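You operate a simulated robot arm through the tools that you are given. There is no shell and no other tool. Be economical: measure what you need, move in short steps, check, and stop when the job is done.

You are at the controls of a simulated two-armed robot. One attempt, no reset.

## Task
Take the yellow sieve and leave it on the job card. Take the red sieve and put it on top of the large socket. Take the stainless sleeve and leave it on the wall shelf beside the bench. Stack the 6 mm carton from the top of the bench on top of the 10 mm carton. Fetch the bracket and set it on the top of the bench. Open the bench drawer, take the steel sleeve and leave it in the inside the bench drawer and shut the drawer again. Put the blue nozzle from the top of the bench on the white order card there and the yellow nozzle on the middle of the packing table. Take the brass nut and put it on the shelf under the bench. Any order will do. Set down upright: bracket.

It is judged by the outcome, as a careful person would: the job done as asked, and still so three seconds after it is handed in. It fails if anything else is knocked over, pushed out of place, dropped, spilled or broken.

## Robot
Two 7-joint arms with three-finger grippers on one trunk, on a base that drives. Base frame: it is fixed to the floor where the robot stands at the start and does not move with it; the origin is under the middle of the robot, x ahead of it, y to its left, z up. Readings come in mm, degrees, newtons and seconds.
The left shoulder is at the start at [30, 124, 1153], the right one opposite. With the tool pointing down near the work surface each hand reaches from about 100 to 740 mm from the robot's upright axis, wherever it stands, measured 20 degrees to its own side. Places, roughly: bench drawer [-2000, -3700, 700]; bracket (5x6x6 cm) [1000, 300, 1300]; brass nut (6x5x3 cm) [-300, 1600, 800]; carton [750, -250, 750]; inside the bench drawer [-2000, -3800, 600]; job card [-3750, 2500, 1000]; large socket (8x8x8 cm) [-300, 1900, 800]; middle of the packing table [-1300, 1400, 800]; nozzle [500, -1250, 1000]; order card [750, -1000, 750]; red sieve (6x6x3 cm) [500, -200, 900]; shelf under the bench [800, -700, 200]; stainless sleeve (4x4x4 cm) [900, -100, 900]; steel sleeve (5x5x6 cm) [500, -1100, 900]; top of the bench [800, -700, 800]; wall shelf beside the bench (14x52 cm) [1060, 460, 1280]; yellow sieve (6x6x3 cm) [500, 0, 900]. Payload 2.2 kg a hand.
The TCP of each hand is the grasp point between the finger pads, 28 mm short of the fingertips. In the tool frame z runs along the fingers and y along their closing line. The gripper opens to 102 mm. The gripper's body begins 71 mm behind the TCP.
Orientation is that of the tool frame in the base frame, as [roll, pitch, yaw] about the fixed x, y, z axes, in that order (R = Rz(yaw) Ry(pitch) Rx(roll)). With the fingers straight down and closing along the base's y, the tool's x points along the base's -x, its y along +y and its z along -z.

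## Interface
- The arms move only by the tool servo_tool. It takes "left_commands", "right_commands" or both (then of equal length, played together; a hand with none holds still); each is a list of rows, each a list of 3 entries, a list of its own where there are three numbers: the finger opening in mm, from 0 to 102, then the shift along the base's x, y, z in mm, then the turn, a rotation vector about the base's x, y, z in degrees. In form: [[hand, [dx, dy, dz], [rx, ry, rz]], ...]. A call has 1 to 12 rows; each row shifts and turns the commanded pose from where the row before left it. A row lasts 0.2 s, in which the tool goes at most 50 mm and 8.6 degrees; a call with a longer step from one row to the next is refused whole, and so is a gripper value outside its range. A pose out of reach is approached as far as the arm can. The call stops where the force on the tool passes 40 N (or 10 N more than at its start, if that is more) or the arm is blocked; 0.2 s more then pass. Each finger halts on what it meets, pressing with about 38 N; the grip force reading is that of the motor and also rises with nothing between the fingers. The clock runs only during rows and for 0.2 s after the last one: add rows that do not move to give the fingers time. It gives the time, the measured TCP pose, the force on the tool (base axes), the opening and the grip force at its end, in the units of the frame above (readings bear some noise), with the torque about the TCP (base axes, N m) and any sound that the robot's microphone picked up.
- Cameras (640 x 400 px; columns grow to the right, rows downward): "scene" is now at [42.5, -33.1, 1871.1]; the picture's right is [-0.42, -0.91, 0.00], its down [-0.67, 0.31, -0.67] and it looks along [0.61, -0.28, -0.74] (base axes); focal length 248 px, centre (320, 200). "left" rides on the left gripper at [72, 38, -86] in its tool frame; the picture's right is [-0.47, 0.89, 0.00], its down [-0.60, -0.32, -0.73] and it looks along [-0.65, -0.34, 0.68] (tool axes); focal length 256 px, centre (320, 200). "right" rides on the right gripper at [69, 44, -86] in its tool frame; the picture's right is [-0.53, 0.85, 0.00], its down [-0.58, -0.36, -0.73] and it looks along [-0.62, -0.39, 0.68] (tool axes); focal length 256 px, centre (320, 200). There is no depth. A picture from a camera that has moved, and an enlarged one, comes with that camera's place and axes in the base frame and with its lens.
- get_image(camera): a new picture of that camera. It takes no simulated time.
- raise_lower(by): slides the trunk up (or, below 0, down) by that many mm; the arms and the scene camera ride with it, the base frame stays. It gives what a move gives, with no picture.
- drive_base(legs): drives the robot by 1 to 6 legs, each [ahead, left, turn to the left] in mm, mm and degrees, along the robot's own axes; the way and the turn of a leg run together, so that a leg with both is an arc; at most 1500 mm and 180 degrees a leg. The arms and the cameras ride along, it lands a little off, and it stops where it bumps. It gives what a move gives.
- aim_head(pan, tilt): turns the head with the scene camera to pan (to the left, within 143 degrees either way) and tilt (down, from -29 to 69), counted from straight ahead of the robot. It gives what a move gives.
- zoom(camera, box): a new picture of the part [left, top, right, bottom] of that camera's present view, enlarged. It takes no simulated time.
- sign_off(): hands the job in; it is judged then, once.

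Go step by step. Nothing tells you exact positions but the pictures and the camera data: compare them with the known pose of the tool, close in by small moves and look again before you grip or let go. The budget is 525 turns and 310 pictures, counting those below and the enlarged ones. Unless the task says otherwise, let go and move clear before handing in, and close with one line.

The tools are called after "Call:" as a command line: name --argument value ..., lists and objects as JSON in quotes. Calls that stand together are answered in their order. servo_tool: Moves the arms, as the interface text tells. Its arguments: {"type":"object","properties":{"left_commands":{"type":"array"},"right_commands":{"type":"array"}},"required":[]} The other tools are called the same way: raise_lower (by) slides the trunk up or down; drive_base (legs) drives the base; aim_head (pan, tilt) turns the head that bears the scene camera; get_image (camera) takes a picture; zoom (camera, box) takes an enlarged picture of a part of a camera's view; sign_off () hands the job in.

At the start:

```text
t: 0.0
left_ee_pos: [489.8, 66.1, 1586.7]
left_tcp_rot: [-179.8, -0.1, 180.0]
left_wrist_force: [0.2, -0.2, 0.0]
left_torque: [0.02, 0.02, 0.0]
left_finger_gap: 102.1
left_finger_force: 0.0
right_ee_pos: [382.4, -312.6, 1606.3]
right_tcp_rot: [-180.0, 0.1, -180.0]
right_wrist_force: [-0.1, -0.8, -0.2]
right_torque: [0.01, 0.0, 0.01]
right_finger_gap: 102.0
right_finger_force: 0.2
trunk travel left (down, up): [-394.0, 146.0]
robot x, y, heading: [-3.8, 0.6, -0.0]
head pan, tilt: [-24.6, 47.9]
```

scene: 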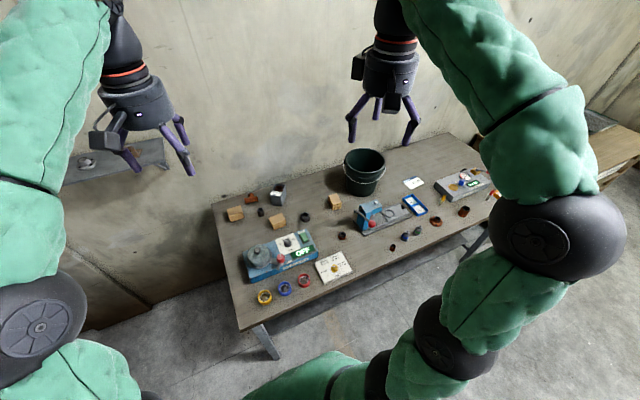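
right: 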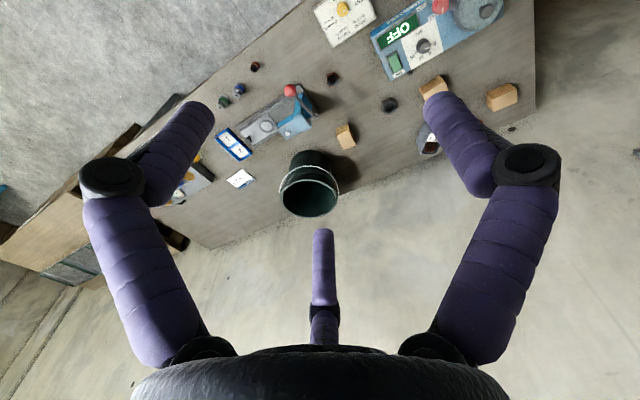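
left: 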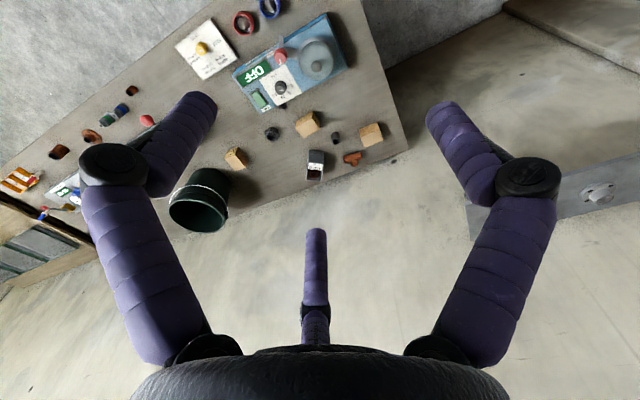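

I see the bench ahead with many small things on it, and a wall shelf to the left. I will look closer first.

Call:
zoom --camera "scene" --box '[200, 170, 360, 270]'

Call:
zoom --camera "scene" --box '[220, 230, 380, 330]'

Call:
zoom --camera "scene" --box '[350, 160, 510, 260]'

Call:
zoom --camera "scene" --box '[50, 110, 210, 210]'

```text
4.00 times, centred on (280, 220) of scene
camera zoom: at [42.5, -33.1, 1871.1], right [-0.42, -0.91, 0.0], down [-0.67, 0.31, -0.67], along [0.61, -0.28, -0.74], focal length 993 px, centre (480, 120)
```

zoom: 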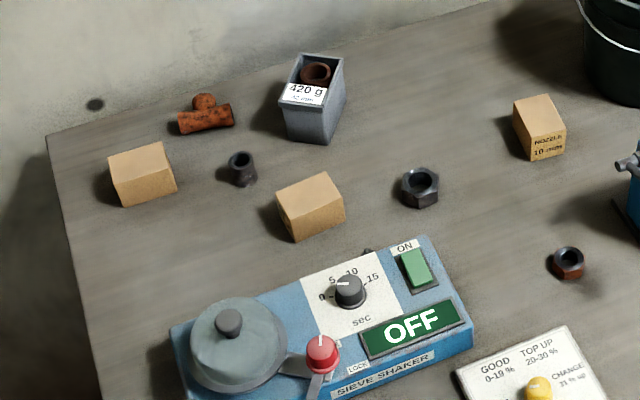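

```text
4.00 times, centred on (300, 280) of scene
camera zoom: at [42.5, -33.1, 1871.1], right [-0.42, -0.91, 0.0], down [-0.67, 0.31, -0.67], along [0.61, -0.28, -0.74], focal length 993 px, centre (400, -120)
```

zoom: 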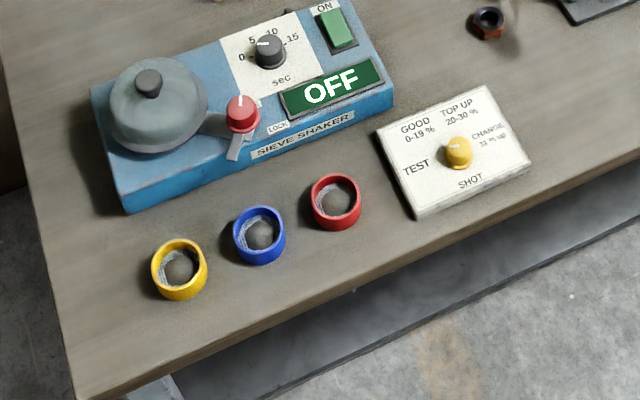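

```text
4.00 times, centred on (430, 210) of scene
camera zoom: at [42.5, -33.1, 1871.1], right [-0.42, -0.91, 0.0], down [-0.67, 0.31, -0.67], along [0.61, -0.28, -0.74], focal length 993 px, centre (-120, 160)
```

zoom: 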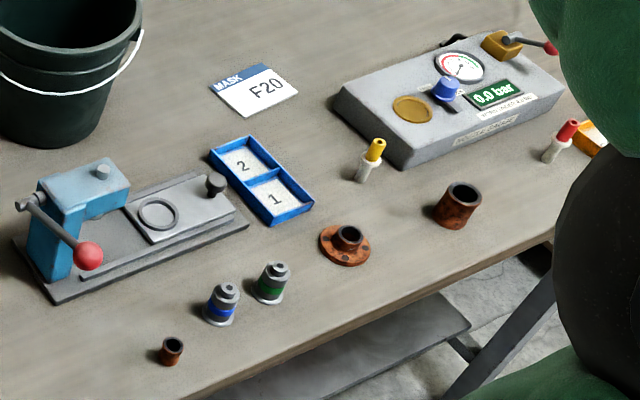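

```text
4.00 times, centred on (130, 160) of scene
camera zoom: at [42.5, -33.1, 1871.1], right [-0.42, -0.91, 0.0], down [-0.67, 0.31, -0.67], along [0.61, -0.28, -0.74], focal length 993 px, centre (1080, 360)
```

zoom: 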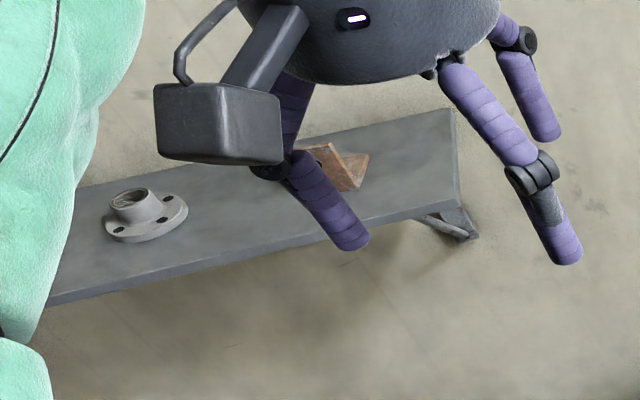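

There is more of the workshop beyond this bench, so I look around with the head.

Call:
aim_head --pan -75 --tilt 30

Call:
get_image --camera "scene"

Call:
aim_head --pan -135 --tilt 20

Call:
get_image --camera "scene"

Call:
aim_head --pan 75 --tilt 25

Call:
get_image --camera "scene"

Call:
aim_head --pan 140 --tilt 20

Call:
get_image --camera "scene"

```text
t: 1.2
left_ee_pos: [490.5, 64.1, 1586.1]
left_tcp_rot: [-179.8, -0.1, 180.0]
left_wrist_force: [-0.3, 0.8, 0.0]
left_torque: [0.02, 0.03, 0.01]
left_finger_gap: 101.9
left_finger_force: 0.0
right_ee_pos: [382.0, -313.0, 1606.7]
right_tcp_rot: [-179.9, 0.0, 180.0]
right_wrist_force: [-0.3, 1.0, -0.2]
right_torque: [0.01, -0.03, 0.01]
right_finger_gap: 101.6
right_finger_force: 0.1
trunk travel left (down, up): [-394.0, 146.0]
robot x, y, heading: [0.2, -1.0, 0.0]
head pan, tilt: [-75.0, 30.0]
```

```text
302 pictures are left
camera scene: at [-5.8, -87.6, 1897.7], right [-0.97, -0.26, 0.0], down [-0.13, 0.48, -0.87], along [0.22, -0.84, -0.5], focal length 248 px, centre (320, 200)
```

scene: 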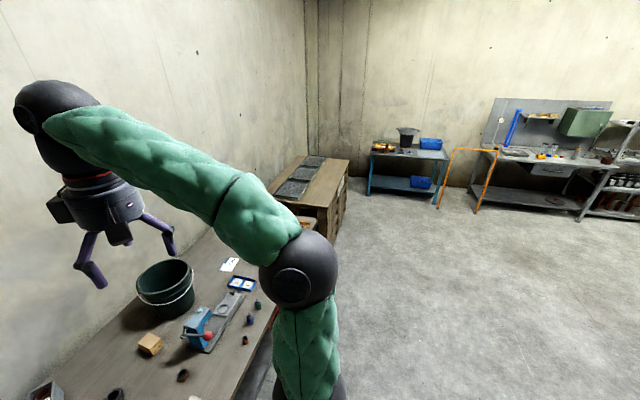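

```text
t: 2.5
left_ee_pos: [488.7, 66.8, 1586.5]
left_tcp_rot: [-179.9, 0.0, -180.0]
left_wrist_force: [-0.8, -0.4, -0.2]
left_torque: [0.01, -0.01, 0.01]
left_finger_gap: 102.1
left_finger_force: 0.0
right_ee_pos: [382.7, -312.7, 1605.8]
right_tcp_rot: [179.9, -0.1, -180.0]
right_wrist_force: [0.3, 0.7, -1.2]
right_torque: [0.0, 0.0, 0.0]
right_finger_gap: 102.1
right_finger_force: 0.1
trunk travel left (down, up): [-394.0, 146.0]
robot x, y, heading: [1.2, 1.7, -0.1]
head pan, tilt: [-135.0, 20.0]
```

```text
301 pictures are left
camera scene: at [-95.1, -66.2, 1913.8], right [-0.71, 0.71, 0.0], down [0.24, 0.24, -0.94], along [-0.66, -0.66, -0.34], focal length 248 px, centre (320, 200)
```

scene: 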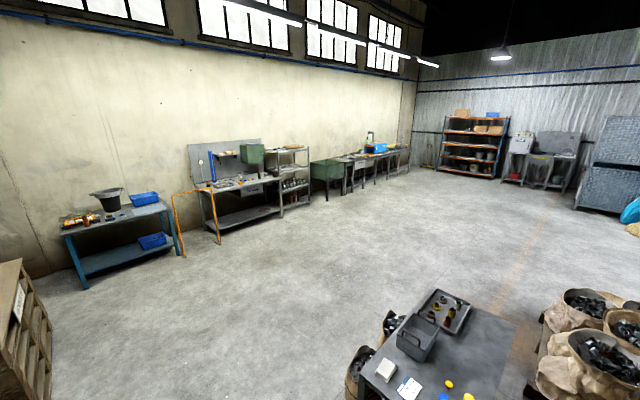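

```text
t: 5.5
left_ee_pos: [489.3, 65.5, 1583.9]
left_tcp_rot: [-179.9, 0.0, -180.0]
left_wrist_force: [0.5, 0.3, -0.1]
left_torque: [-0.03, 0.02, -0.03]
left_finger_gap: 102.1
left_finger_force: 0.1
right_ee_pos: [382.6, -312.4, 1607.4]
right_tcp_rot: [180.0, 0.0, 180.0]
right_wrist_force: [-0.2, -0.1, 0.3]
right_torque: [-0.01, -0.03, 0.03]
right_finger_gap: 102.0
right_finger_force: 0.1
trunk travel left (down, up): [-394.0, 146.0]
robot x, y, heading: [-0.1, -2.0, 0.4]
head pan, tilt: [75.0, 25.0]
```

```text
300 pictures are left
camera scene: at [-5.4, 88.7, 1905.7], right [0.97, -0.26, 0.0], down [-0.11, -0.41, -0.91], along [0.23, 0.88, -0.42], focal length 248 px, centre (320, 200)
```

scene: 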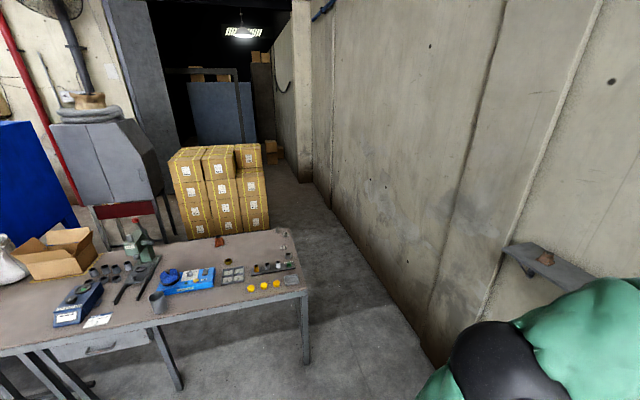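

```text
t: 6.9
left_ee_pos: [490.3, 65.5, 1585.5]
left_tcp_rot: [-179.9, 0.1, -180.0]
left_wrist_force: [-0.5, 0.2, -0.4]
left_torque: [-0.01, 0.0, -0.03]
left_finger_gap: 101.9
left_finger_force: 0.2
right_ee_pos: [382.0, -313.7, 1607.1]
right_tcp_rot: [179.9, 0.1, 180.0]
right_wrist_force: [-0.9, 0.8, -0.4]
right_torque: [0.03, 0.04, 0.0]
right_finger_gap: 102.0
right_finger_force: 0.0
trunk travel left (down, up): [-394.0, 146.0]
robot x, y, heading: [0.1, 2.2, -0.1]
head pan, tilt: [140.0, 20.0]
```

```text
299 pictures are left
camera scene: at [-100.6, 59.6, 1913.8], right [0.64, 0.77, 0.0], down [0.26, -0.22, -0.94], along [-0.72, 0.6, -0.34], focal length 248 px, centre (320, 200)
```

scene: 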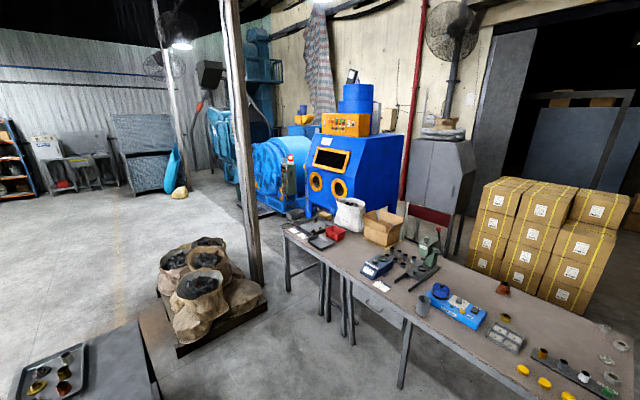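

I take these pictures: the grey bench with a drawer is at the far right wall, the brown table is likely the packing table. I zoom on the far places.

Call:
zoom --camera "scene" --box '[240, 120, 400, 220]'

Call:
zoom --camera "scene" --box '[280, 200, 440, 300]'

Call:
zoom --camera "scene" --box '[400, 260, 640, 400]'

Call:
aim_head --pan -118 --tilt 20

Call:
zoom --camera "scene" --box '[240, 130, 440, 255]'

```text
4.00 times, centred on (320, 170) of scene
camera zoom: at [-100.6, 59.6, 1913.8], right [0.64, 0.77, 0.0], down [0.26, -0.22, -0.94], along [-0.72, 0.6, -0.34], focal length 993 px, centre (320, 320)
```

zoom: 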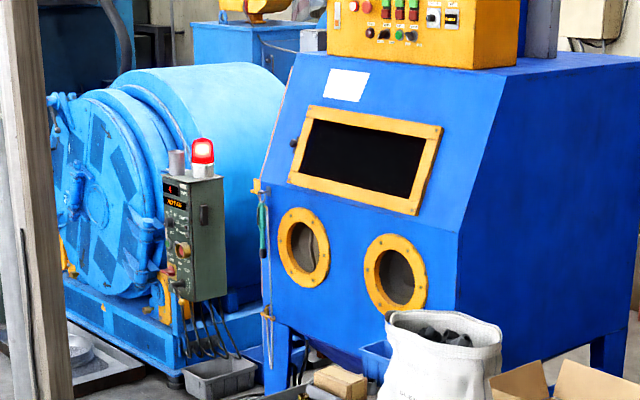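

```text
4.00 times, centred on (360, 250) of scene
camera zoom: at [-100.6, 59.6, 1913.8], right [0.64, 0.77, 0.0], down [0.26, -0.22, -0.94], along [-0.72, 0.6, -0.34], focal length 993 px, centre (160, 0)
```

zoom: 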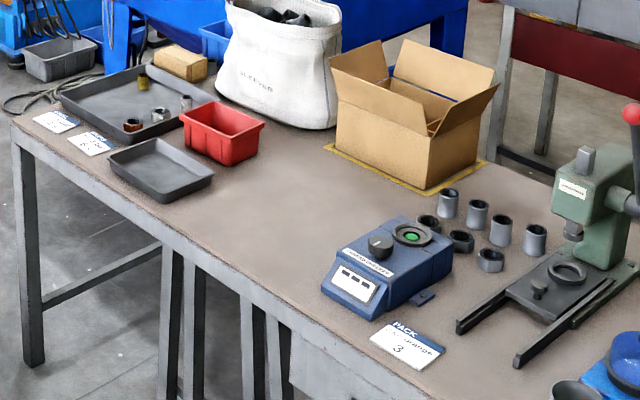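

```text
2.67 times, centred on (520, 330) of scene
camera zoom: at [-100.6, 59.6, 1913.8], right [0.64, 0.77, 0.0], down [0.26, -0.22, -0.94], along [-0.72, 0.6, -0.34], focal length 662 px, centre (-213, -147)
```

zoom: 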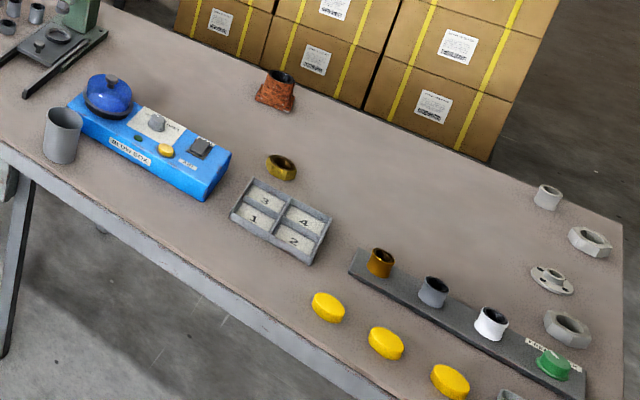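

```text
t: 10.5
left_ee_pos: [490.2, 66.3, 1585.9]
left_tcp_rot: [-179.9, -0.1, 179.9]
left_wrist_force: [0.6, -0.3, 0.7]
left_torque: [0.04, -0.01, -0.03]
left_finger_gap: 101.9
left_finger_force: 0.1
right_ee_pos: [381.8, -312.7, 1607.4]
right_tcp_rot: [-179.9, 0.0, 180.0]
right_wrist_force: [-0.3, -0.3, 0.4]
right_torque: [0.02, 0.01, 0.02]
right_finger_gap: 101.8
right_finger_force: 0.0
trunk travel left (down, up): [-394.0, 146.0]
robot x, y, heading: [-1.0, -3.9, -0.1]
head pan, tilt: [-118.0, 20.0]
```

```text
3.20 times, centred on (340, 192) of scene
camera zoom: at [-73.0, -82.5, 1913.8], right [-0.88, 0.47, 0.0], down [0.16, 0.3, -0.94], along [-0.44, -0.83, -0.34], focal length 794 px, centre (256, 224)
```

zoom: 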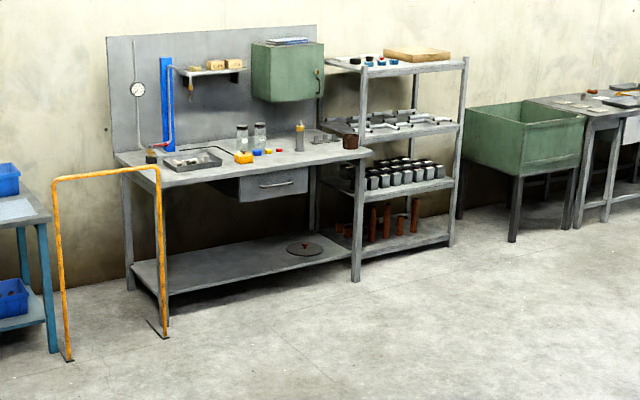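

The brass nut and the large socket sit on the brown packing table to the left. I now look down ahead to see how close the base can come to the bench.

Call:
aim_head --pan 0 --tilt 69

Call:
get_image --camera "scene"

Call:
aim_head --pan -50 --tilt 50

Call:
get_image --camera "scene"

```text
t: 12.5
left_ee_pos: [488.6, 64.8, 1584.3]
left_tcp_rot: [-179.8, 0.0, 180.0]
left_wrist_force: [0.6, 0.4, 0.6]
left_torque: [-0.04, 0.0, 0.02]
left_finger_gap: 102.2
left_finger_force: 0.0
right_ee_pos: [382.4, -312.3, 1607.4]
right_tcp_rot: [-180.0, 0.0, -180.0]
right_wrist_force: [-0.4, 0.3, -0.2]
right_torque: [-0.02, -0.03, 0.0]
right_finger_gap: 102.1
right_finger_force: 0.0
trunk travel left (down, up): [-394.0, 146.0]
robot x, y, heading: [3.2, 1.9, -0.4]
head pan, tilt: [0.0, 68.8]
```

```text
294 pictures are left
camera scene: at [26.6, -0.3, 1846.2], right [0.0, -1.0, 0.0], down [-0.93, 0.0, -0.36], along [0.36, 0.0, -0.93], focal length 248 px, centre (320, 200)
```

scene: 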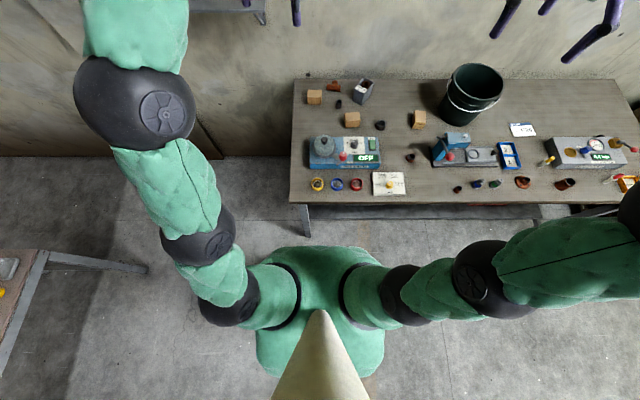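

```text
t: 13.6
left_ee_pos: [489.6, 66.7, 1585.7]
left_tcp_rot: [-179.8, 0.1, 179.9]
left_wrist_force: [-1.0, 0.1, -0.9]
left_torque: [-0.03, 0.02, -0.01]
left_finger_gap: 101.9
left_finger_force: 0.1
right_ee_pos: [382.7, -313.2, 1606.8]
right_tcp_rot: [180.0, -0.1, 180.0]
right_wrist_force: [0.5, 0.3, -0.4]
right_torque: [0.01, 0.0, 0.01]
right_finger_gap: 102.3
right_finger_force: 0.0
trunk travel left (down, up): [-394.0, 146.0]
robot x, y, heading: [-3.9, -3.4, -0.1]
head pan, tilt: [-50.0, 50.0]
```

```text
293 pictures are left
camera scene: at [20.3, -59.2, 1868.1], right [-0.77, -0.64, 0.0], down [-0.49, 0.59, -0.64], along [0.41, -0.49, -0.77], focal length 248 px, centre (320, 200)
```

scene: 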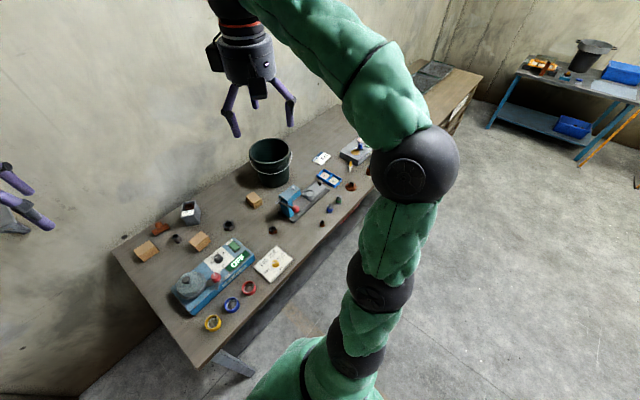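

The bench front edge is about x 430, the top at z about 800. I drive a bit closer and look again.

Call:
drive_base --legs '[[80, 0, 0]]'

Call:
aim_head --pan -10 --tilt 60

Call:
get_image --camera "scene"

Call:
get_image --camera "right"

```text
t: 14.7
left_ee_pos: [569.8, 66.7, 1585.9]
left_tcp_rot: [-179.9, -0.1, 180.0]
left_wrist_force: [0.7, 0.0, 0.0]
left_torque: [0.02, 0.05, -0.02]
left_finger_gap: 102.2
left_finger_force: 0.0
right_ee_pos: [462.5, -313.2, 1606.1]
right_tcp_rot: [-179.9, 0.0, -180.0]
right_wrist_force: [1.0, 0.4, -0.7]
right_torque: [-0.02, 0.02, 0.01]
right_finger_gap: 101.9
right_finger_force: 0.1
trunk travel left (down, up): [-394.0, 146.0]
robot x, y, heading: [80.4, 0.3, 0.2]
head pan, tilt: [-50.0, 50.0]
```

```text
t: 15.8
left_ee_pos: [569.6, 66.8, 1585.1]
left_tcp_rot: [-179.8, 0.0, 179.9]
left_wrist_force: [0.1, 0.3, 0.1]
left_torque: [0.0, -0.01, 0.01]
left_finger_gap: 101.9
left_finger_force: 0.0
right_ee_pos: [462.4, -313.4, 1607.6]
right_tcp_rot: [-180.0, 0.0, -180.0]
right_wrist_force: [0.2, 0.3, 0.2]
right_torque: [-0.01, 0.0, -0.02]
right_finger_gap: 102.0
right_finger_force: 0.0
trunk travel left (down, up): [-394.0, 146.0]
robot x, y, heading: [76.9, 3.2, 0.1]
head pan, tilt: [-10.0, 60.0]
```

```text
292 pictures are left
camera scene: at [116.1, -11.9, 1855.6], right [-0.17, -0.98, 0.0], down [-0.85, 0.15, -0.5], along [0.49, -0.09, -0.87], focal length 248 px, centre (320, 200)
```

scene: 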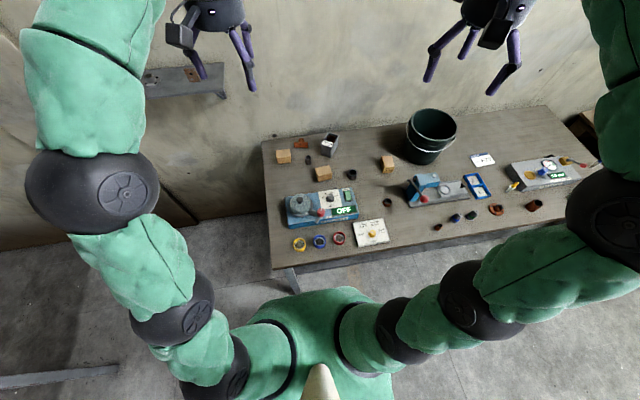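

```text
291 pictures are left
camera right: at [393.9, -268.4, 1691.2], right [0.53, 0.85, 0.0], down [0.58, -0.36, 0.73], along [0.62, -0.39, -0.68], focal length 256 px, centre (320, 200)
```

right: 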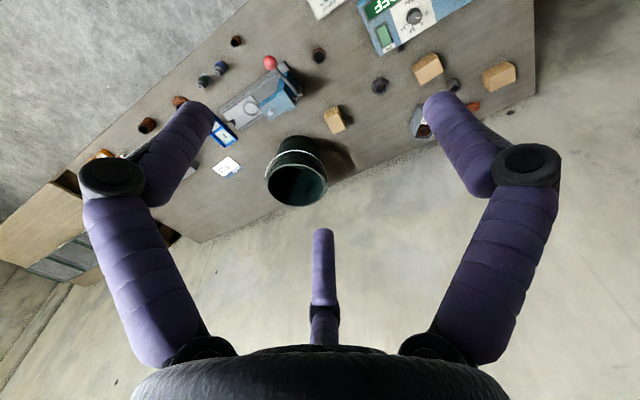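

I drive slightly closer and lower both hands for a nearer look.

Call:
drive_base --legs '[[80, 0, 0]]'

Call:
servo_tool --left_commands '[[102, [0, 0, -48], [0, 0, 0]], [102, [0, 0, -48], [0, 0, 0]], [102, [0, 0, -48], [0, 0, 0]], [102, [0, 0, -48], [0, 0, 0]], [102, [0, 0, -48], [0, 0, 0]], [102, [0, 0, -48], [0, 0, 0]], [102, [0, 0, -48], [0, 0, 0]], [102, [0, 0, -48], [0, 0, 0]]]' --right_commands '[[102, [0, 0, -48], [0, 0, 0]], [102, [0, 0, -48], [0, 0, 0]], [102, [0, 0, -48], [0, 0, 0]], [102, [0, 0, -48], [0, 0, 0]], [102, [0, 0, -48], [0, 0, 0]], [102, [0, 0, -48], [0, 0, 0]], [102, [0, 0, -48], [0, 0, 0]], [102, [0, 0, -48], [0, 0, 0]]]'

Call:
get_image --camera "left"

Call:
get_image --camera "right"

Call:
get_image --camera "scene"

```text
t: 16.8
left_ee_pos: [649.6, 66.3, 1585.1]
left_tcp_rot: [-179.9, -0.2, 180.0]
left_wrist_force: [0.7, 1.1, 0.4]
left_torque: [0.04, 0.04, -0.01]
left_finger_gap: 102.2
left_finger_force: 0.1
right_ee_pos: [541.4, -312.4, 1606.6]
right_tcp_rot: [-180.0, -0.1, 180.0]
right_wrist_force: [0.2, -1.2, -0.1]
right_torque: [0.01, 0.01, -0.04]
right_finger_gap: 101.8
right_finger_force: 0.0
trunk travel left (down, up): [-394.0, 146.0]
robot x, y, heading: [158.5, 4.7, -0.2]
head pan, tilt: [-10.0, 60.0]
```

```text
t: 18.6
left_ee_pos: [651.4, 65.7, 1198.9]
left_tcp_rot: [-180.0, 0.0, -180.0]
left_wrist_force: [0.3, -0.5, -0.3]
left_torque: [0.03, 0.03, 0.02]
left_finger_gap: 102.0
left_finger_force: 0.1
right_ee_pos: [541.6, -313.8, 1221.8]
right_tcp_rot: [-180.0, 0.0, -180.0]
right_wrist_force: [-0.2, -0.9, -0.5]
right_torque: [-0.02, 0.03, -0.01]
right_finger_gap: 101.8
right_finger_force: 0.0
trunk travel left (down, up): [-394.0, 146.0]
robot x, y, heading: [159.1, -2.4, -0.1]
head pan, tilt: [-10.0, 60.0]
```

```text
290 pictures are left
camera left: at [580.9, 103.7, 1285.6], right [0.47, 0.89, 0.0], down [0.6, -0.32, 0.73], along [0.65, -0.34, -0.68], focal length 256 px, centre (320, 200)
```

left: 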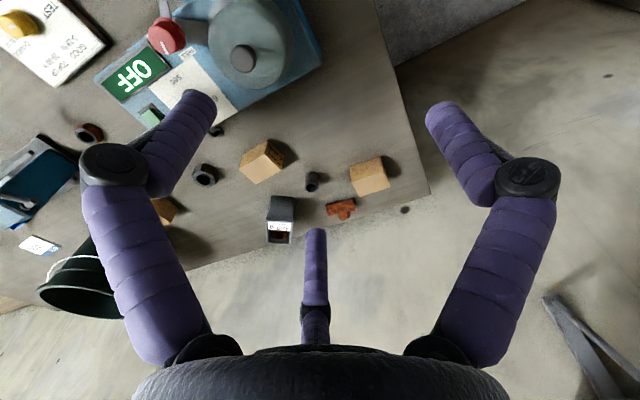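

```text
289 pictures are left
camera right: at [472.8, -269.4, 1305.8], right [0.53, 0.85, 0.0], down [0.58, -0.36, 0.73], along [0.62, -0.39, -0.68], focal length 256 px, centre (320, 200)
```

right: 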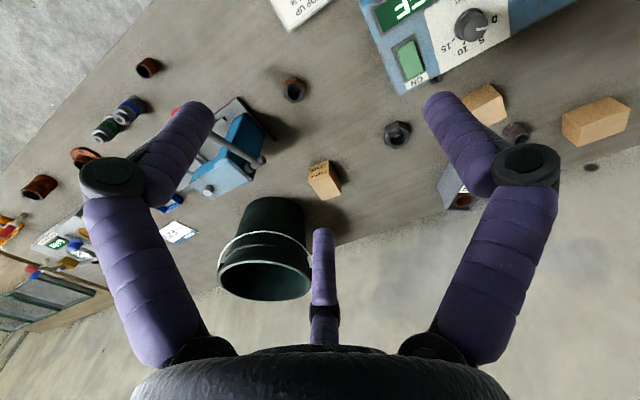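

```text
288 pictures are left
camera scene: at [196.4, -12.1, 1855.6], right [-0.17, -0.98, 0.0], down [-0.85, 0.15, -0.5], along [0.49, -0.09, -0.87], focal length 248 px, centre (320, 200)
```

scene: 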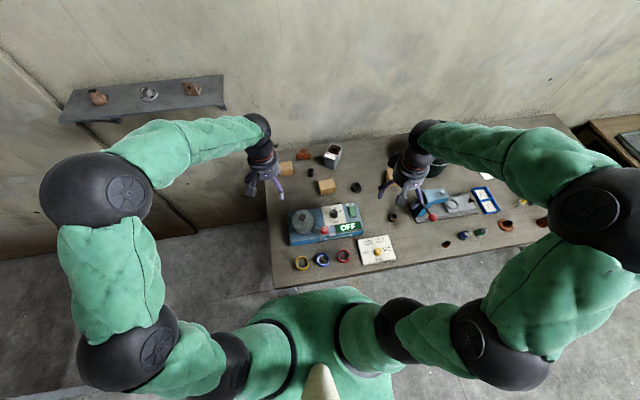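

I zoom on the cartons and on the stainless sleeve.

Call:
zoom --camera "left" --box '[230, 120, 430, 245]'

Call:
zoom --camera "right" --box '[280, 100, 640, 325]'

Call:
zoom --camera "scene" --box '[60, 60, 220, 160]'

```text
3.20 times, centred on (330, 182) of left
camera zoom: at [580.9, 103.7, 1285.6], right [0.47, 0.89, 0.0], down [0.6, -0.32, 0.73], along [0.65, -0.34, -0.68], focal length 819 px, centre (288, 256)
```

zoom: 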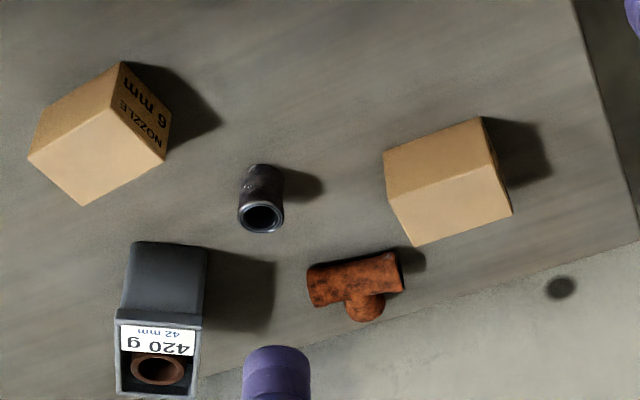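

```text
1.78 times, centred on (460, 212) of right
camera zoom: at [472.8, -269.4, 1305.8], right [0.53, 0.85, 0.0], down [0.58, -0.36, 0.73], along [0.62, -0.39, -0.68], focal length 455 px, centre (71, 178)
```

zoom: 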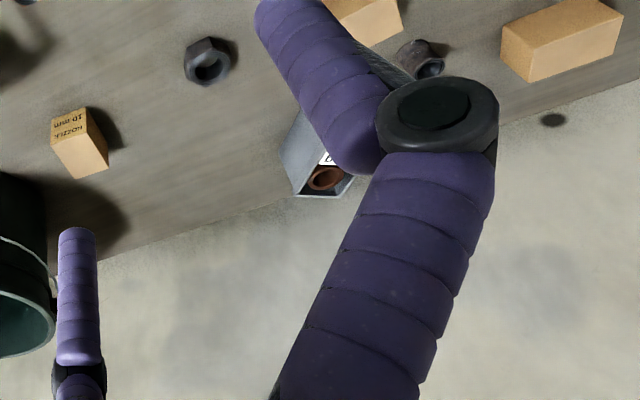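

```text
4.00 times, centred on (140, 110) of scene
camera zoom: at [196.4, -12.1, 1855.6], right [-0.17, -0.98, 0.0], down [-0.85, 0.15, -0.5], along [0.49, -0.09, -0.87], focal length 993 px, centre (1040, 560)
```

zoom: 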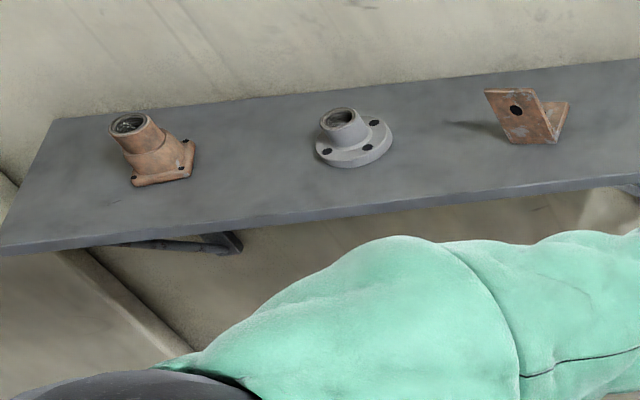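

The 6 mm carton is the one near [815, -155]; the 10 mm one is near [818, -475]. I move along the bench so the right hand reaches both.

Call:
drive_base --legs '[[0, -230, 0]]'

Call:
servo_tool --right_commands '[[102, [30, 48, -10], [0, 0, 0]], [102, [30, 48, -10], [0, 0, 0]], [102, [30, 48, -10], [0, 0, 0]], [102, [30, 48, -10], [0, 0, 0]], [102, [30, 48, -10], [0, 0, 0]], [102, [30, 48, -10], [0, 0, 0]], [102, [20, 48, -20], [0, 0, 0]]]'

Call:
get_image --camera "right"

```text
t: 20.4
left_ee_pos: [650.6, -166.7, 1200.1]
left_tcp_rot: [-180.0, 0.1, 180.0]
left_wrist_force: [-0.5, -0.4, 0.3]
left_torque: [0.02, -0.02, 0.02]
left_finger_gap: 102.0
left_finger_force: 0.1
right_ee_pos: [539.5, -546.5, 1222.4]
right_tcp_rot: [-180.0, 0.1, 180.0]
right_wrist_force: [-0.4, -0.2, 0.7]
right_torque: [0.03, -0.01, -0.02]
right_finger_gap: 102.1
right_finger_force: 0.0
trunk travel left (down, up): [-394.0, 146.0]
robot x, y, heading: [153.7, -232.9, 0.1]
head pan, tilt: [-10.0, 60.0]
```

```text
refused: row 1 steps farther than a row can; nothing moved
```

```text
284 pictures are left
camera right: at [471.3, -502.1, 1306.7], right [0.53, 0.85, 0.0], down [0.58, -0.36, 0.73], along [0.62, -0.39, -0.68], focal length 256 px, centre (320, 200)
```

right: 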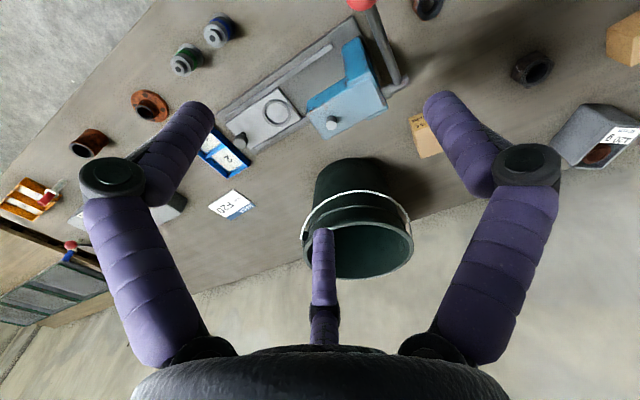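

First the left hand goes out of the way, then the right hand goes above the 6 mm carton.

Call:
servo_tool --left_commands '[[102, [-25, 38, 8], [0, 0, 0]], [102, [-25, 38, 8], [0, 0, 0]], [102, [-25, 38, 8], [0, 0, 0]], [102, [-25, 38, 8], [0, 0, 0]], [102, [-25, 38, 8], [0, 0, 0]], [102, [-25, 38, 8], [0, 0, 0]], [102, [-25, 38, 8], [0, 0, 0]]]'

Call:
servo_tool --right_commands '[[102, [22, 35, -15], [0, 0, 0]], [102, [22, 35, -15], [0, 0, 0]], [102, [22, 35, -15], [0, 0, 0]], [102, [22, 35, -15], [0, 0, 0]], [102, [22, 35, -15], [0, 0, 0]], [102, [22, 35, -15], [0, 0, 0]], [102, [22, 35, -15], [0, 0, 0]], [102, [22, 35, -15], [0, 0, 0]], [102, [22, 35, -15], [0, 0, 0]], [102, [22, 35, -15], [0, 0, 0]], [102, [22, 35, -15], [0, 0, 0]]]'

Call:
get_image --camera "right"

Call:
get_image --camera "scene"

```text
t: 22.0
left_ee_pos: [474.4, 100.0, 1261.1]
left_tcp_rot: [-180.0, -0.1, 179.9]
left_wrist_force: [0.4, -0.8, 0.1]
left_torque: [0.03, -0.04, 0.02]
left_finger_gap: 102.0
left_finger_force: 0.0
right_ee_pos: [537.8, -545.7, 1221.4]
right_tcp_rot: [180.0, 0.0, -180.0]
right_wrist_force: [0.2, 0.4, 0.5]
right_torque: [0.0, 0.01, 0.0]
right_finger_gap: 102.1
right_finger_force: 0.0
trunk travel left (down, up): [-394.0, 146.0]
robot x, y, heading: [158.8, -232.9, 0.1]
head pan, tilt: [-10.0, 60.0]
```

```text
t: 24.4
left_ee_pos: [477.5, 101.5, 1259.6]
left_tcp_rot: [-179.8, -0.2, -180.0]
left_wrist_force: [0.6, 0.4, 0.1]
left_torque: [0.01, 0.01, 0.01]
left_finger_gap: 102.0
left_finger_force: 0.1
right_ee_pos: [783.8, -157.2, 1058.7]
right_tcp_rot: [180.0, 0.1, 180.0]
right_wrist_force: [0.9, -0.1, 1.0]
right_torque: [0.0, 0.06, -0.01]
right_finger_gap: 101.8
right_finger_force: 0.0
trunk travel left (down, up): [-394.0, 146.0]
robot x, y, heading: [157.8, -232.4, -0.1]
head pan, tilt: [-10.0, 60.0]
```

```text
283 pictures are left
camera right: at [715.6, -113.2, 1142.8], right [0.54, 0.84, 0.0], down [0.58, -0.36, 0.73], along [0.62, -0.39, -0.68], focal length 256 px, centre (320, 200)
```

right: 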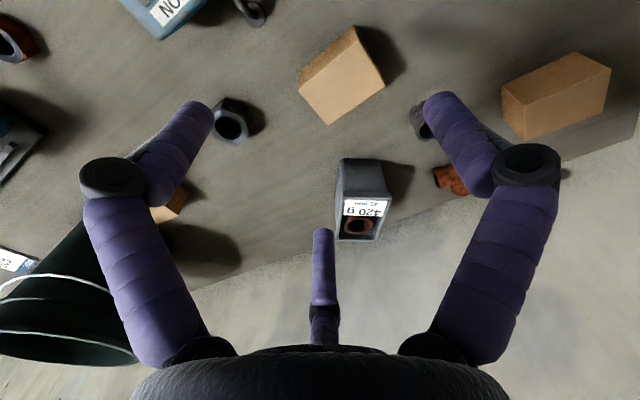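

```text
282 pictures are left
camera scene: at [196.0, -242.2, 1855.6], right [-0.17, -0.98, 0.0], down [-0.85, 0.15, -0.5], along [0.49, -0.09, -0.87], focal length 248 px, centre (320, 200)
```

scene: 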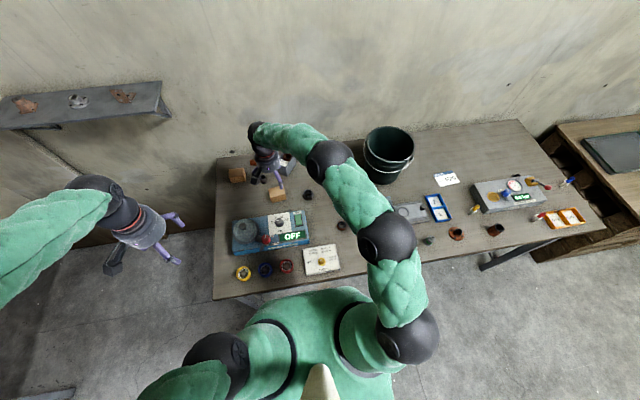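

I zoom in on the carton to fix its place and its turn.

Call:
zoom --camera "right" --box '[260, 0, 420, 150]'

```text
2.67 times, centred on (340, 75) of right
camera zoom: at [715.6, -113.2, 1142.8], right [0.54, 0.84, 0.0], down [0.58, -0.36, 0.73], along [0.62, -0.39, -0.68], focal length 683 px, centre (267, 533)
```

zoom: 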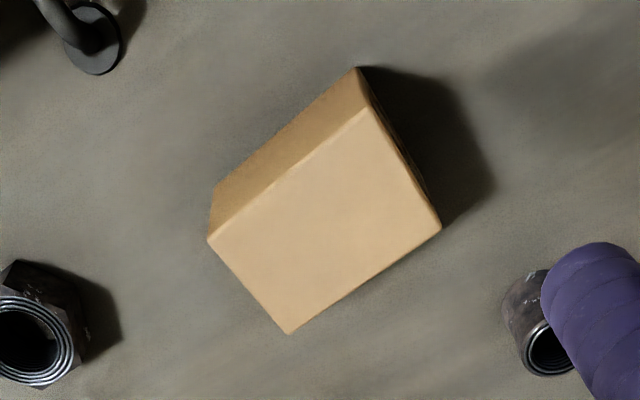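

The 6 mm carton is 68 by 49 mm, its middle near [817, -153] with the top at about z 897. I turn 6 degrees and lower over it.

Call:
servo_tool --right_commands '[[102, [16, 2, -20], [0, 0, 3]], [102, [17, 2, -20], [0, 0, 3]], [102, [0, 0, -40], [0, 0, 0]], [102, [0, 0, -25], [0, 0, 0]], [102, [0, 0, 0], [0, 0, 0]]]'

Call:
get_image --camera "right"

```text
t: 25.6
left_ee_pos: [476.4, 98.3, 1259.3]
left_tcp_rot: [-179.9, 0.0, 180.0]
left_wrist_force: [0.1, -0.8, -0.5]
left_torque: [0.0, 0.0, -0.02]
left_finger_gap: 102.0
left_finger_force: 0.1
right_ee_pos: [816.1, -157.1, 954.1]
right_tcp_rot: [180.0, 0.0, -174.0]
right_wrist_force: [0.7, 0.1, 0.2]
right_torque: [-0.01, -0.02, -0.01]
right_finger_gap: 102.3
right_finger_force: 0.0
trunk travel left (down, up): [-394.0, 146.0]
robot x, y, heading: [155.2, -233.5, -0.2]
head pan, tilt: [-10.0, 60.0]
```

```text
280 pictures are left
camera right: at [743.6, -119.5, 1038.6], right [0.44, 0.9, 0.0], down [0.61, -0.3, 0.73], along [0.66, -0.32, -0.68], focal length 256 px, centre (320, 200)
```

right: 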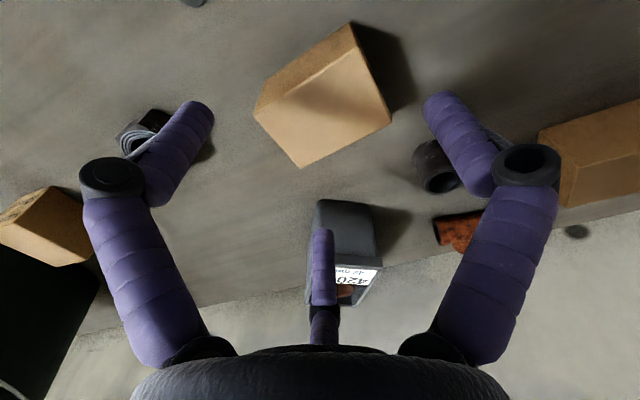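

Call:
servo_tool --right_commands '[[102, [-5, 4, -35], [0, 0, 0]], [102, [0, 0, -33], [0, 0, 0]], [60, [0, 0, 0], [0, 0, 0]], [40, [0, 0, 0], [0, 0, 0]], [40, [0, 0, 0], [0, 0, 0]]]'

Call:
get_image --camera "right"

```text
t: 26.8
left_ee_pos: [476.6, 100.8, 1259.1]
left_tcp_rot: [-179.9, 0.0, -179.9]
left_wrist_force: [0.6, 0.8, 1.1]
left_torque: [0.01, 0.06, -0.02]
left_finger_gap: 102.0
left_finger_force: 0.0
right_ee_pos: [810.3, -153.4, 887.1]
right_tcp_rot: [-180.0, 0.1, -174.0]
right_wrist_force: [1.5, 1.0, 6.5]
right_torque: [0.01, -0.06, -0.03]
right_finger_gap: 58.4
right_finger_force: 37.3
trunk travel left (down, up): [-394.0, 146.0]
robot x, y, heading: [154.1, -233.0, -0.2]
head pan, tilt: [-10.0, 60.0]
```

```text
279 pictures are left
camera right: at [738.4, -116.1, 972.7], right [0.44, 0.9, 0.0], down [0.61, -0.3, 0.73], along [0.66, -0.32, -0.68], focal length 256 px, centre (320, 200)
```

right: 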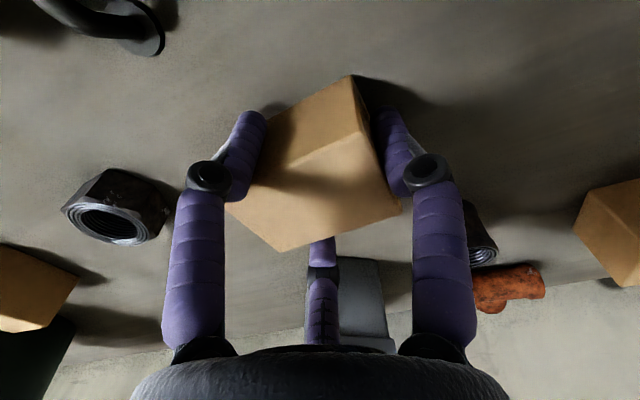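

Gripped at 58 mm. I lift it and move towards the 10 mm carton to look at that one.

Call:
servo_tool --right_commands '[[40, [0, 0, 40], [0, 0, 0]], [40, [0, 0, 45], [0, 0, 0]], [40, [0, 0, 45], [0, 0, 0]], [40, [-15, -45, 0], [0, 0, 0]], [40, [-15, -45, 0], [0, 0, 0]], [40, [-15, -45, 0], [0, 0, 0]], [40, [-15, -45, 0], [0, 0, 0]], [40, [0, -45, 0], [0, 0, 0]], [40, [0, -20, 0], [0, 0, 0]], [40, [0, 0, 0], [0, 0, 0]]]'

Call:
get_image --camera "right"

Call:
get_image --camera "scene"

```text
t: 29.0
left_ee_pos: [476.9, 100.0, 1260.9]
left_tcp_rot: [-179.9, 0.0, -180.0]
left_wrist_force: [0.1, -0.6, -0.3]
left_torque: [0.0, 0.01, -0.01]
left_finger_gap: 102.0
left_finger_force: 0.1
right_ee_pos: [748.2, -397.5, 1015.3]
right_tcp_rot: [-180.0, -0.1, -174.0]
right_wrist_force: [0.6, 0.0, -1.1]
right_torque: [0.0, 0.0, -0.01]
right_finger_gap: 58.2
right_finger_force: 37.9
trunk travel left (down, up): [-394.0, 146.0]
robot x, y, heading: [156.8, -234.0, -0.0]
head pan, tilt: [-10.0, 60.0]
```

```text
278 pictures are left
camera right: at [676.0, -361.1, 1099.6], right [0.44, 0.9, 0.0], down [0.61, -0.3, 0.73], along [0.65, -0.32, -0.68], focal length 256 px, centre (320, 200)
```

right: 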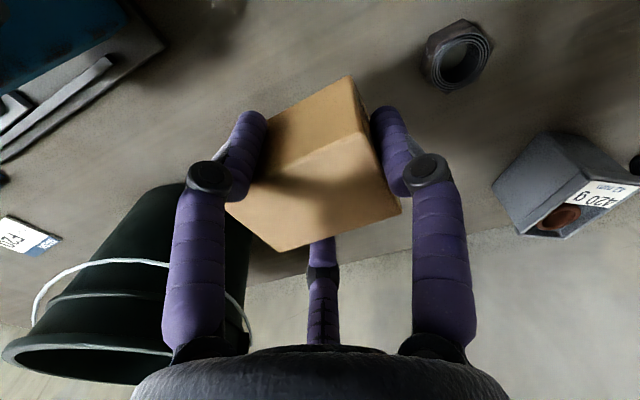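

```text
277 pictures are left
camera scene: at [194.6, -243.9, 1855.6], right [-0.17, -0.98, 0.0], down [-0.85, 0.15, -0.5], along [0.49, -0.09, -0.87], focal length 248 px, centre (320, 200)
```

scene: 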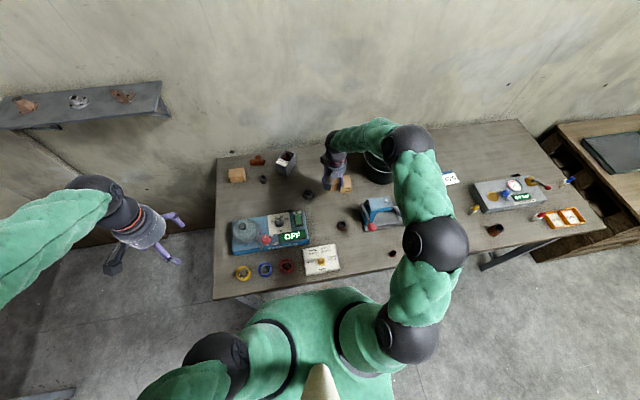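

Call:
zoom --camera "scene" --box '[300, 140, 400, 203]'

```text
6.35 times, centred on (350, 172) of scene
camera zoom: at [194.6, -243.9, 1855.6], right [-0.17, -0.98, 0.0], down [-0.85, 0.15, -0.5], along [0.49, -0.09, -0.87], focal length 1576 px, centre (130, 381)
```

zoom: 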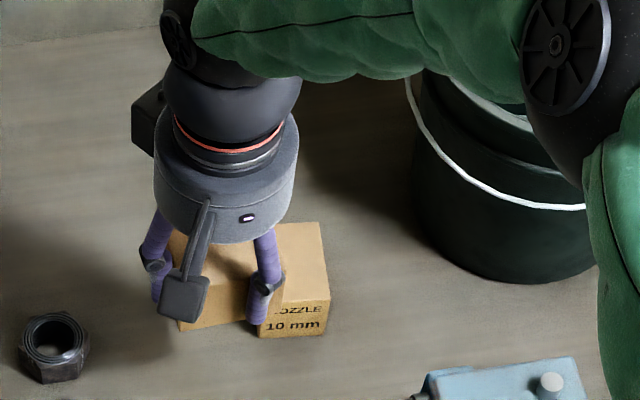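

Held well. The 10 mm carton's middle is near [815, -471] with the bucket not far to its right; I go most of the way and check the clearance.

Call:
servo_tool --right_commands '[[40, [20, -12, 0], [0, 0, -7]], [40, [20, -12, 0], [0, 0, -6.6]], [40, [22, -12, 0], [0, 0, 0]], [40, [0, 0, 0], [0, 0, 0]]]'

Call:
zoom --camera "scene" --box '[300, 110, 440, 203]'

Call:
get_image --camera "right"

```text
t: 30.0
left_ee_pos: [475.4, 99.9, 1258.6]
left_tcp_rot: [-179.9, 0.0, 179.9]
left_wrist_force: [-1.1, 0.1, 0.1]
left_torque: [0.02, -0.01, 0.03]
left_finger_gap: 101.9
left_finger_force: 0.2
right_ee_pos: [812.0, -433.5, 1015.3]
right_tcp_rot: [-180.0, 0.0, 172.4]
right_wrist_force: [0.4, 0.3, -1.0]
right_torque: [0.02, 0.0, -0.01]
right_finger_gap: 58.4
right_finger_force: 38.2
trunk travel left (down, up): [-394.0, 146.0]
robot x, y, heading: [157.9, -234.6, -0.2]
head pan, tilt: [-10.0, 60.0]
```

```text
4.30 times, centred on (370, 156) of scene
camera zoom: at [193.7, -244.0, 1855.6], right [-0.17, -0.98, 0.0], down [-0.85, 0.15, -0.5], along [0.49, -0.09, -0.87], focal length 1068 px, centre (105, 387)
```

zoom: 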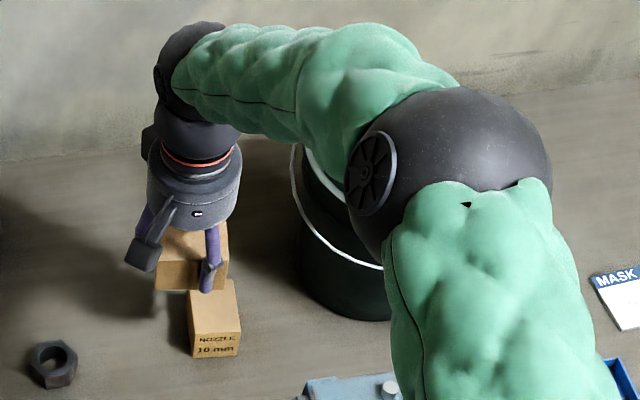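

```text
274 pictures are left
camera right: at [750.2, -380.1, 1100.4], right [0.64, 0.77, 0.0], down [0.52, -0.44, 0.73], along [0.56, -0.47, -0.68], focal length 256 px, centre (320, 200)
```

right: 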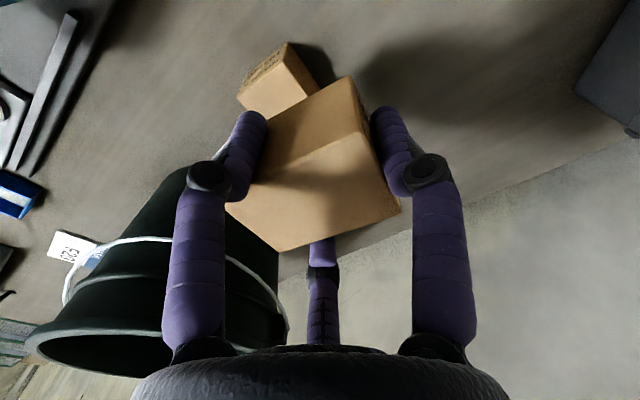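

Clearance to the bucket looks sufficient. I go above the 10 mm carton and lower.

Call:
servo_tool --right_commands '[[40, [0, -34, 0], [0, 0, 0]], [40, [0, 0, -30], [0, 0, 0]], [40, [0, 0, -30], [0, 0, 0]], [40, [0, 0, 0], [0, 0, 0]]]'

Call:
zoom --camera "scene" --box '[310, 140, 410, 203]'

Call:
get_image --camera "right"

```text
t: 31.0
left_ee_pos: [475.0, 100.7, 1260.3]
left_tcp_rot: [-180.0, -0.1, 180.0]
left_wrist_force: [0.1, 0.3, -0.1]
left_torque: [-0.04, 0.01, -0.01]
left_finger_gap: 102.1
left_finger_force: 0.0
right_ee_pos: [809.4, -467.1, 953.4]
right_tcp_rot: [-179.9, 0.0, 172.5]
right_wrist_force: [-1.7, -0.7, -1.2]
right_torque: [0.03, 0.0, 0.01]
right_finger_gap: 58.2
right_finger_force: 37.9
trunk travel left (down, up): [-394.0, 146.0]
robot x, y, heading: [159.5, -232.7, 0.2]
head pan, tilt: [-10.0, 60.0]
```

```text
6.35 times, centred on (360, 172) of scene
camera zoom: at [194.0, -243.9, 1855.6], right [-0.17, -0.98, 0.0], down [-0.85, 0.15, -0.5], along [0.49, -0.09, -0.87], focal length 1576 px, centre (66, 381)
```

zoom: 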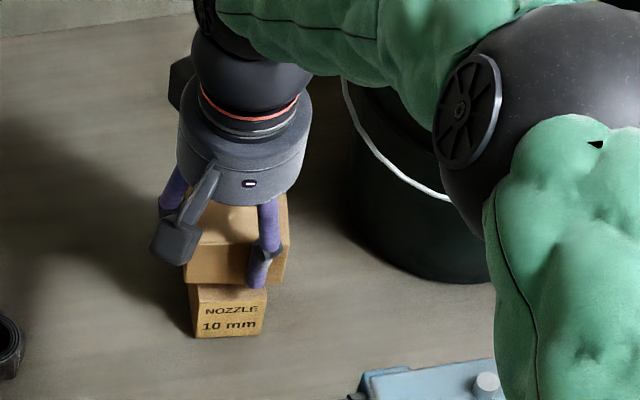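

```text
272 pictures are left
camera right: at [747.8, -414.5, 1038.5], right [0.64, 0.77, 0.0], down [0.52, -0.44, 0.73], along [0.56, -0.47, -0.68], focal length 256 px, centre (320, 200)
```

right: 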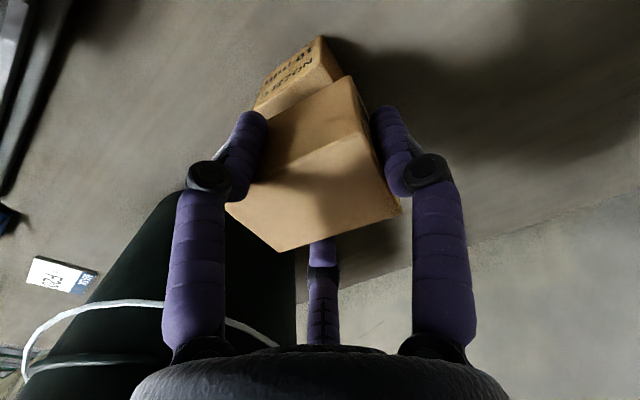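

The cartons line up to a few millimetres. I shift 5 mm back and lower until contact.

Call:
servo_tool --right_commands '[[40, [-5, 1, -5], [0, 0, 0]], [40, [0, 0, -4], [0, 0, 0]], [40, [0, 0, -3], [0, 0, 0]], [40, [0, 0, 0], [0, 0, 0]]]'

Call:
zoom --camera "scene" --box '[310, 140, 410, 203]'

```text
t: 32.0
left_ee_pos: [476.1, 100.1, 1259.7]
left_tcp_rot: [-179.9, 0.0, 180.0]
left_wrist_force: [-1.0, 1.2, 0.2]
left_torque: [0.0, 0.0, -0.03]
left_finger_gap: 102.1
left_finger_force: 0.0
right_ee_pos: [806.4, -467.9, 942.0]
right_tcp_rot: [180.0, 0.0, 172.4]
right_wrist_force: [-0.2, -1.4, -0.6]
right_torque: [-0.01, 0.0, -0.04]
right_finger_gap: 58.0
right_finger_force: 38.2
trunk travel left (down, up): [-394.0, 146.0]
robot x, y, heading: [160.9, -230.6, 0.1]
head pan, tilt: [-10.0, 60.0]
```

```text
6.35 times, centred on (360, 172) of scene
camera zoom: at [194.4, -244.1, 1855.6], right [-0.17, -0.98, 0.0], down [-0.85, 0.15, -0.5], along [0.49, -0.09, -0.87], focal length 1576 px, centre (66, 381)
```

zoom: 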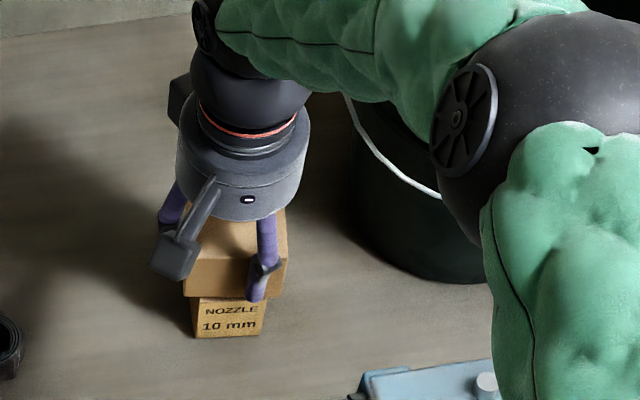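

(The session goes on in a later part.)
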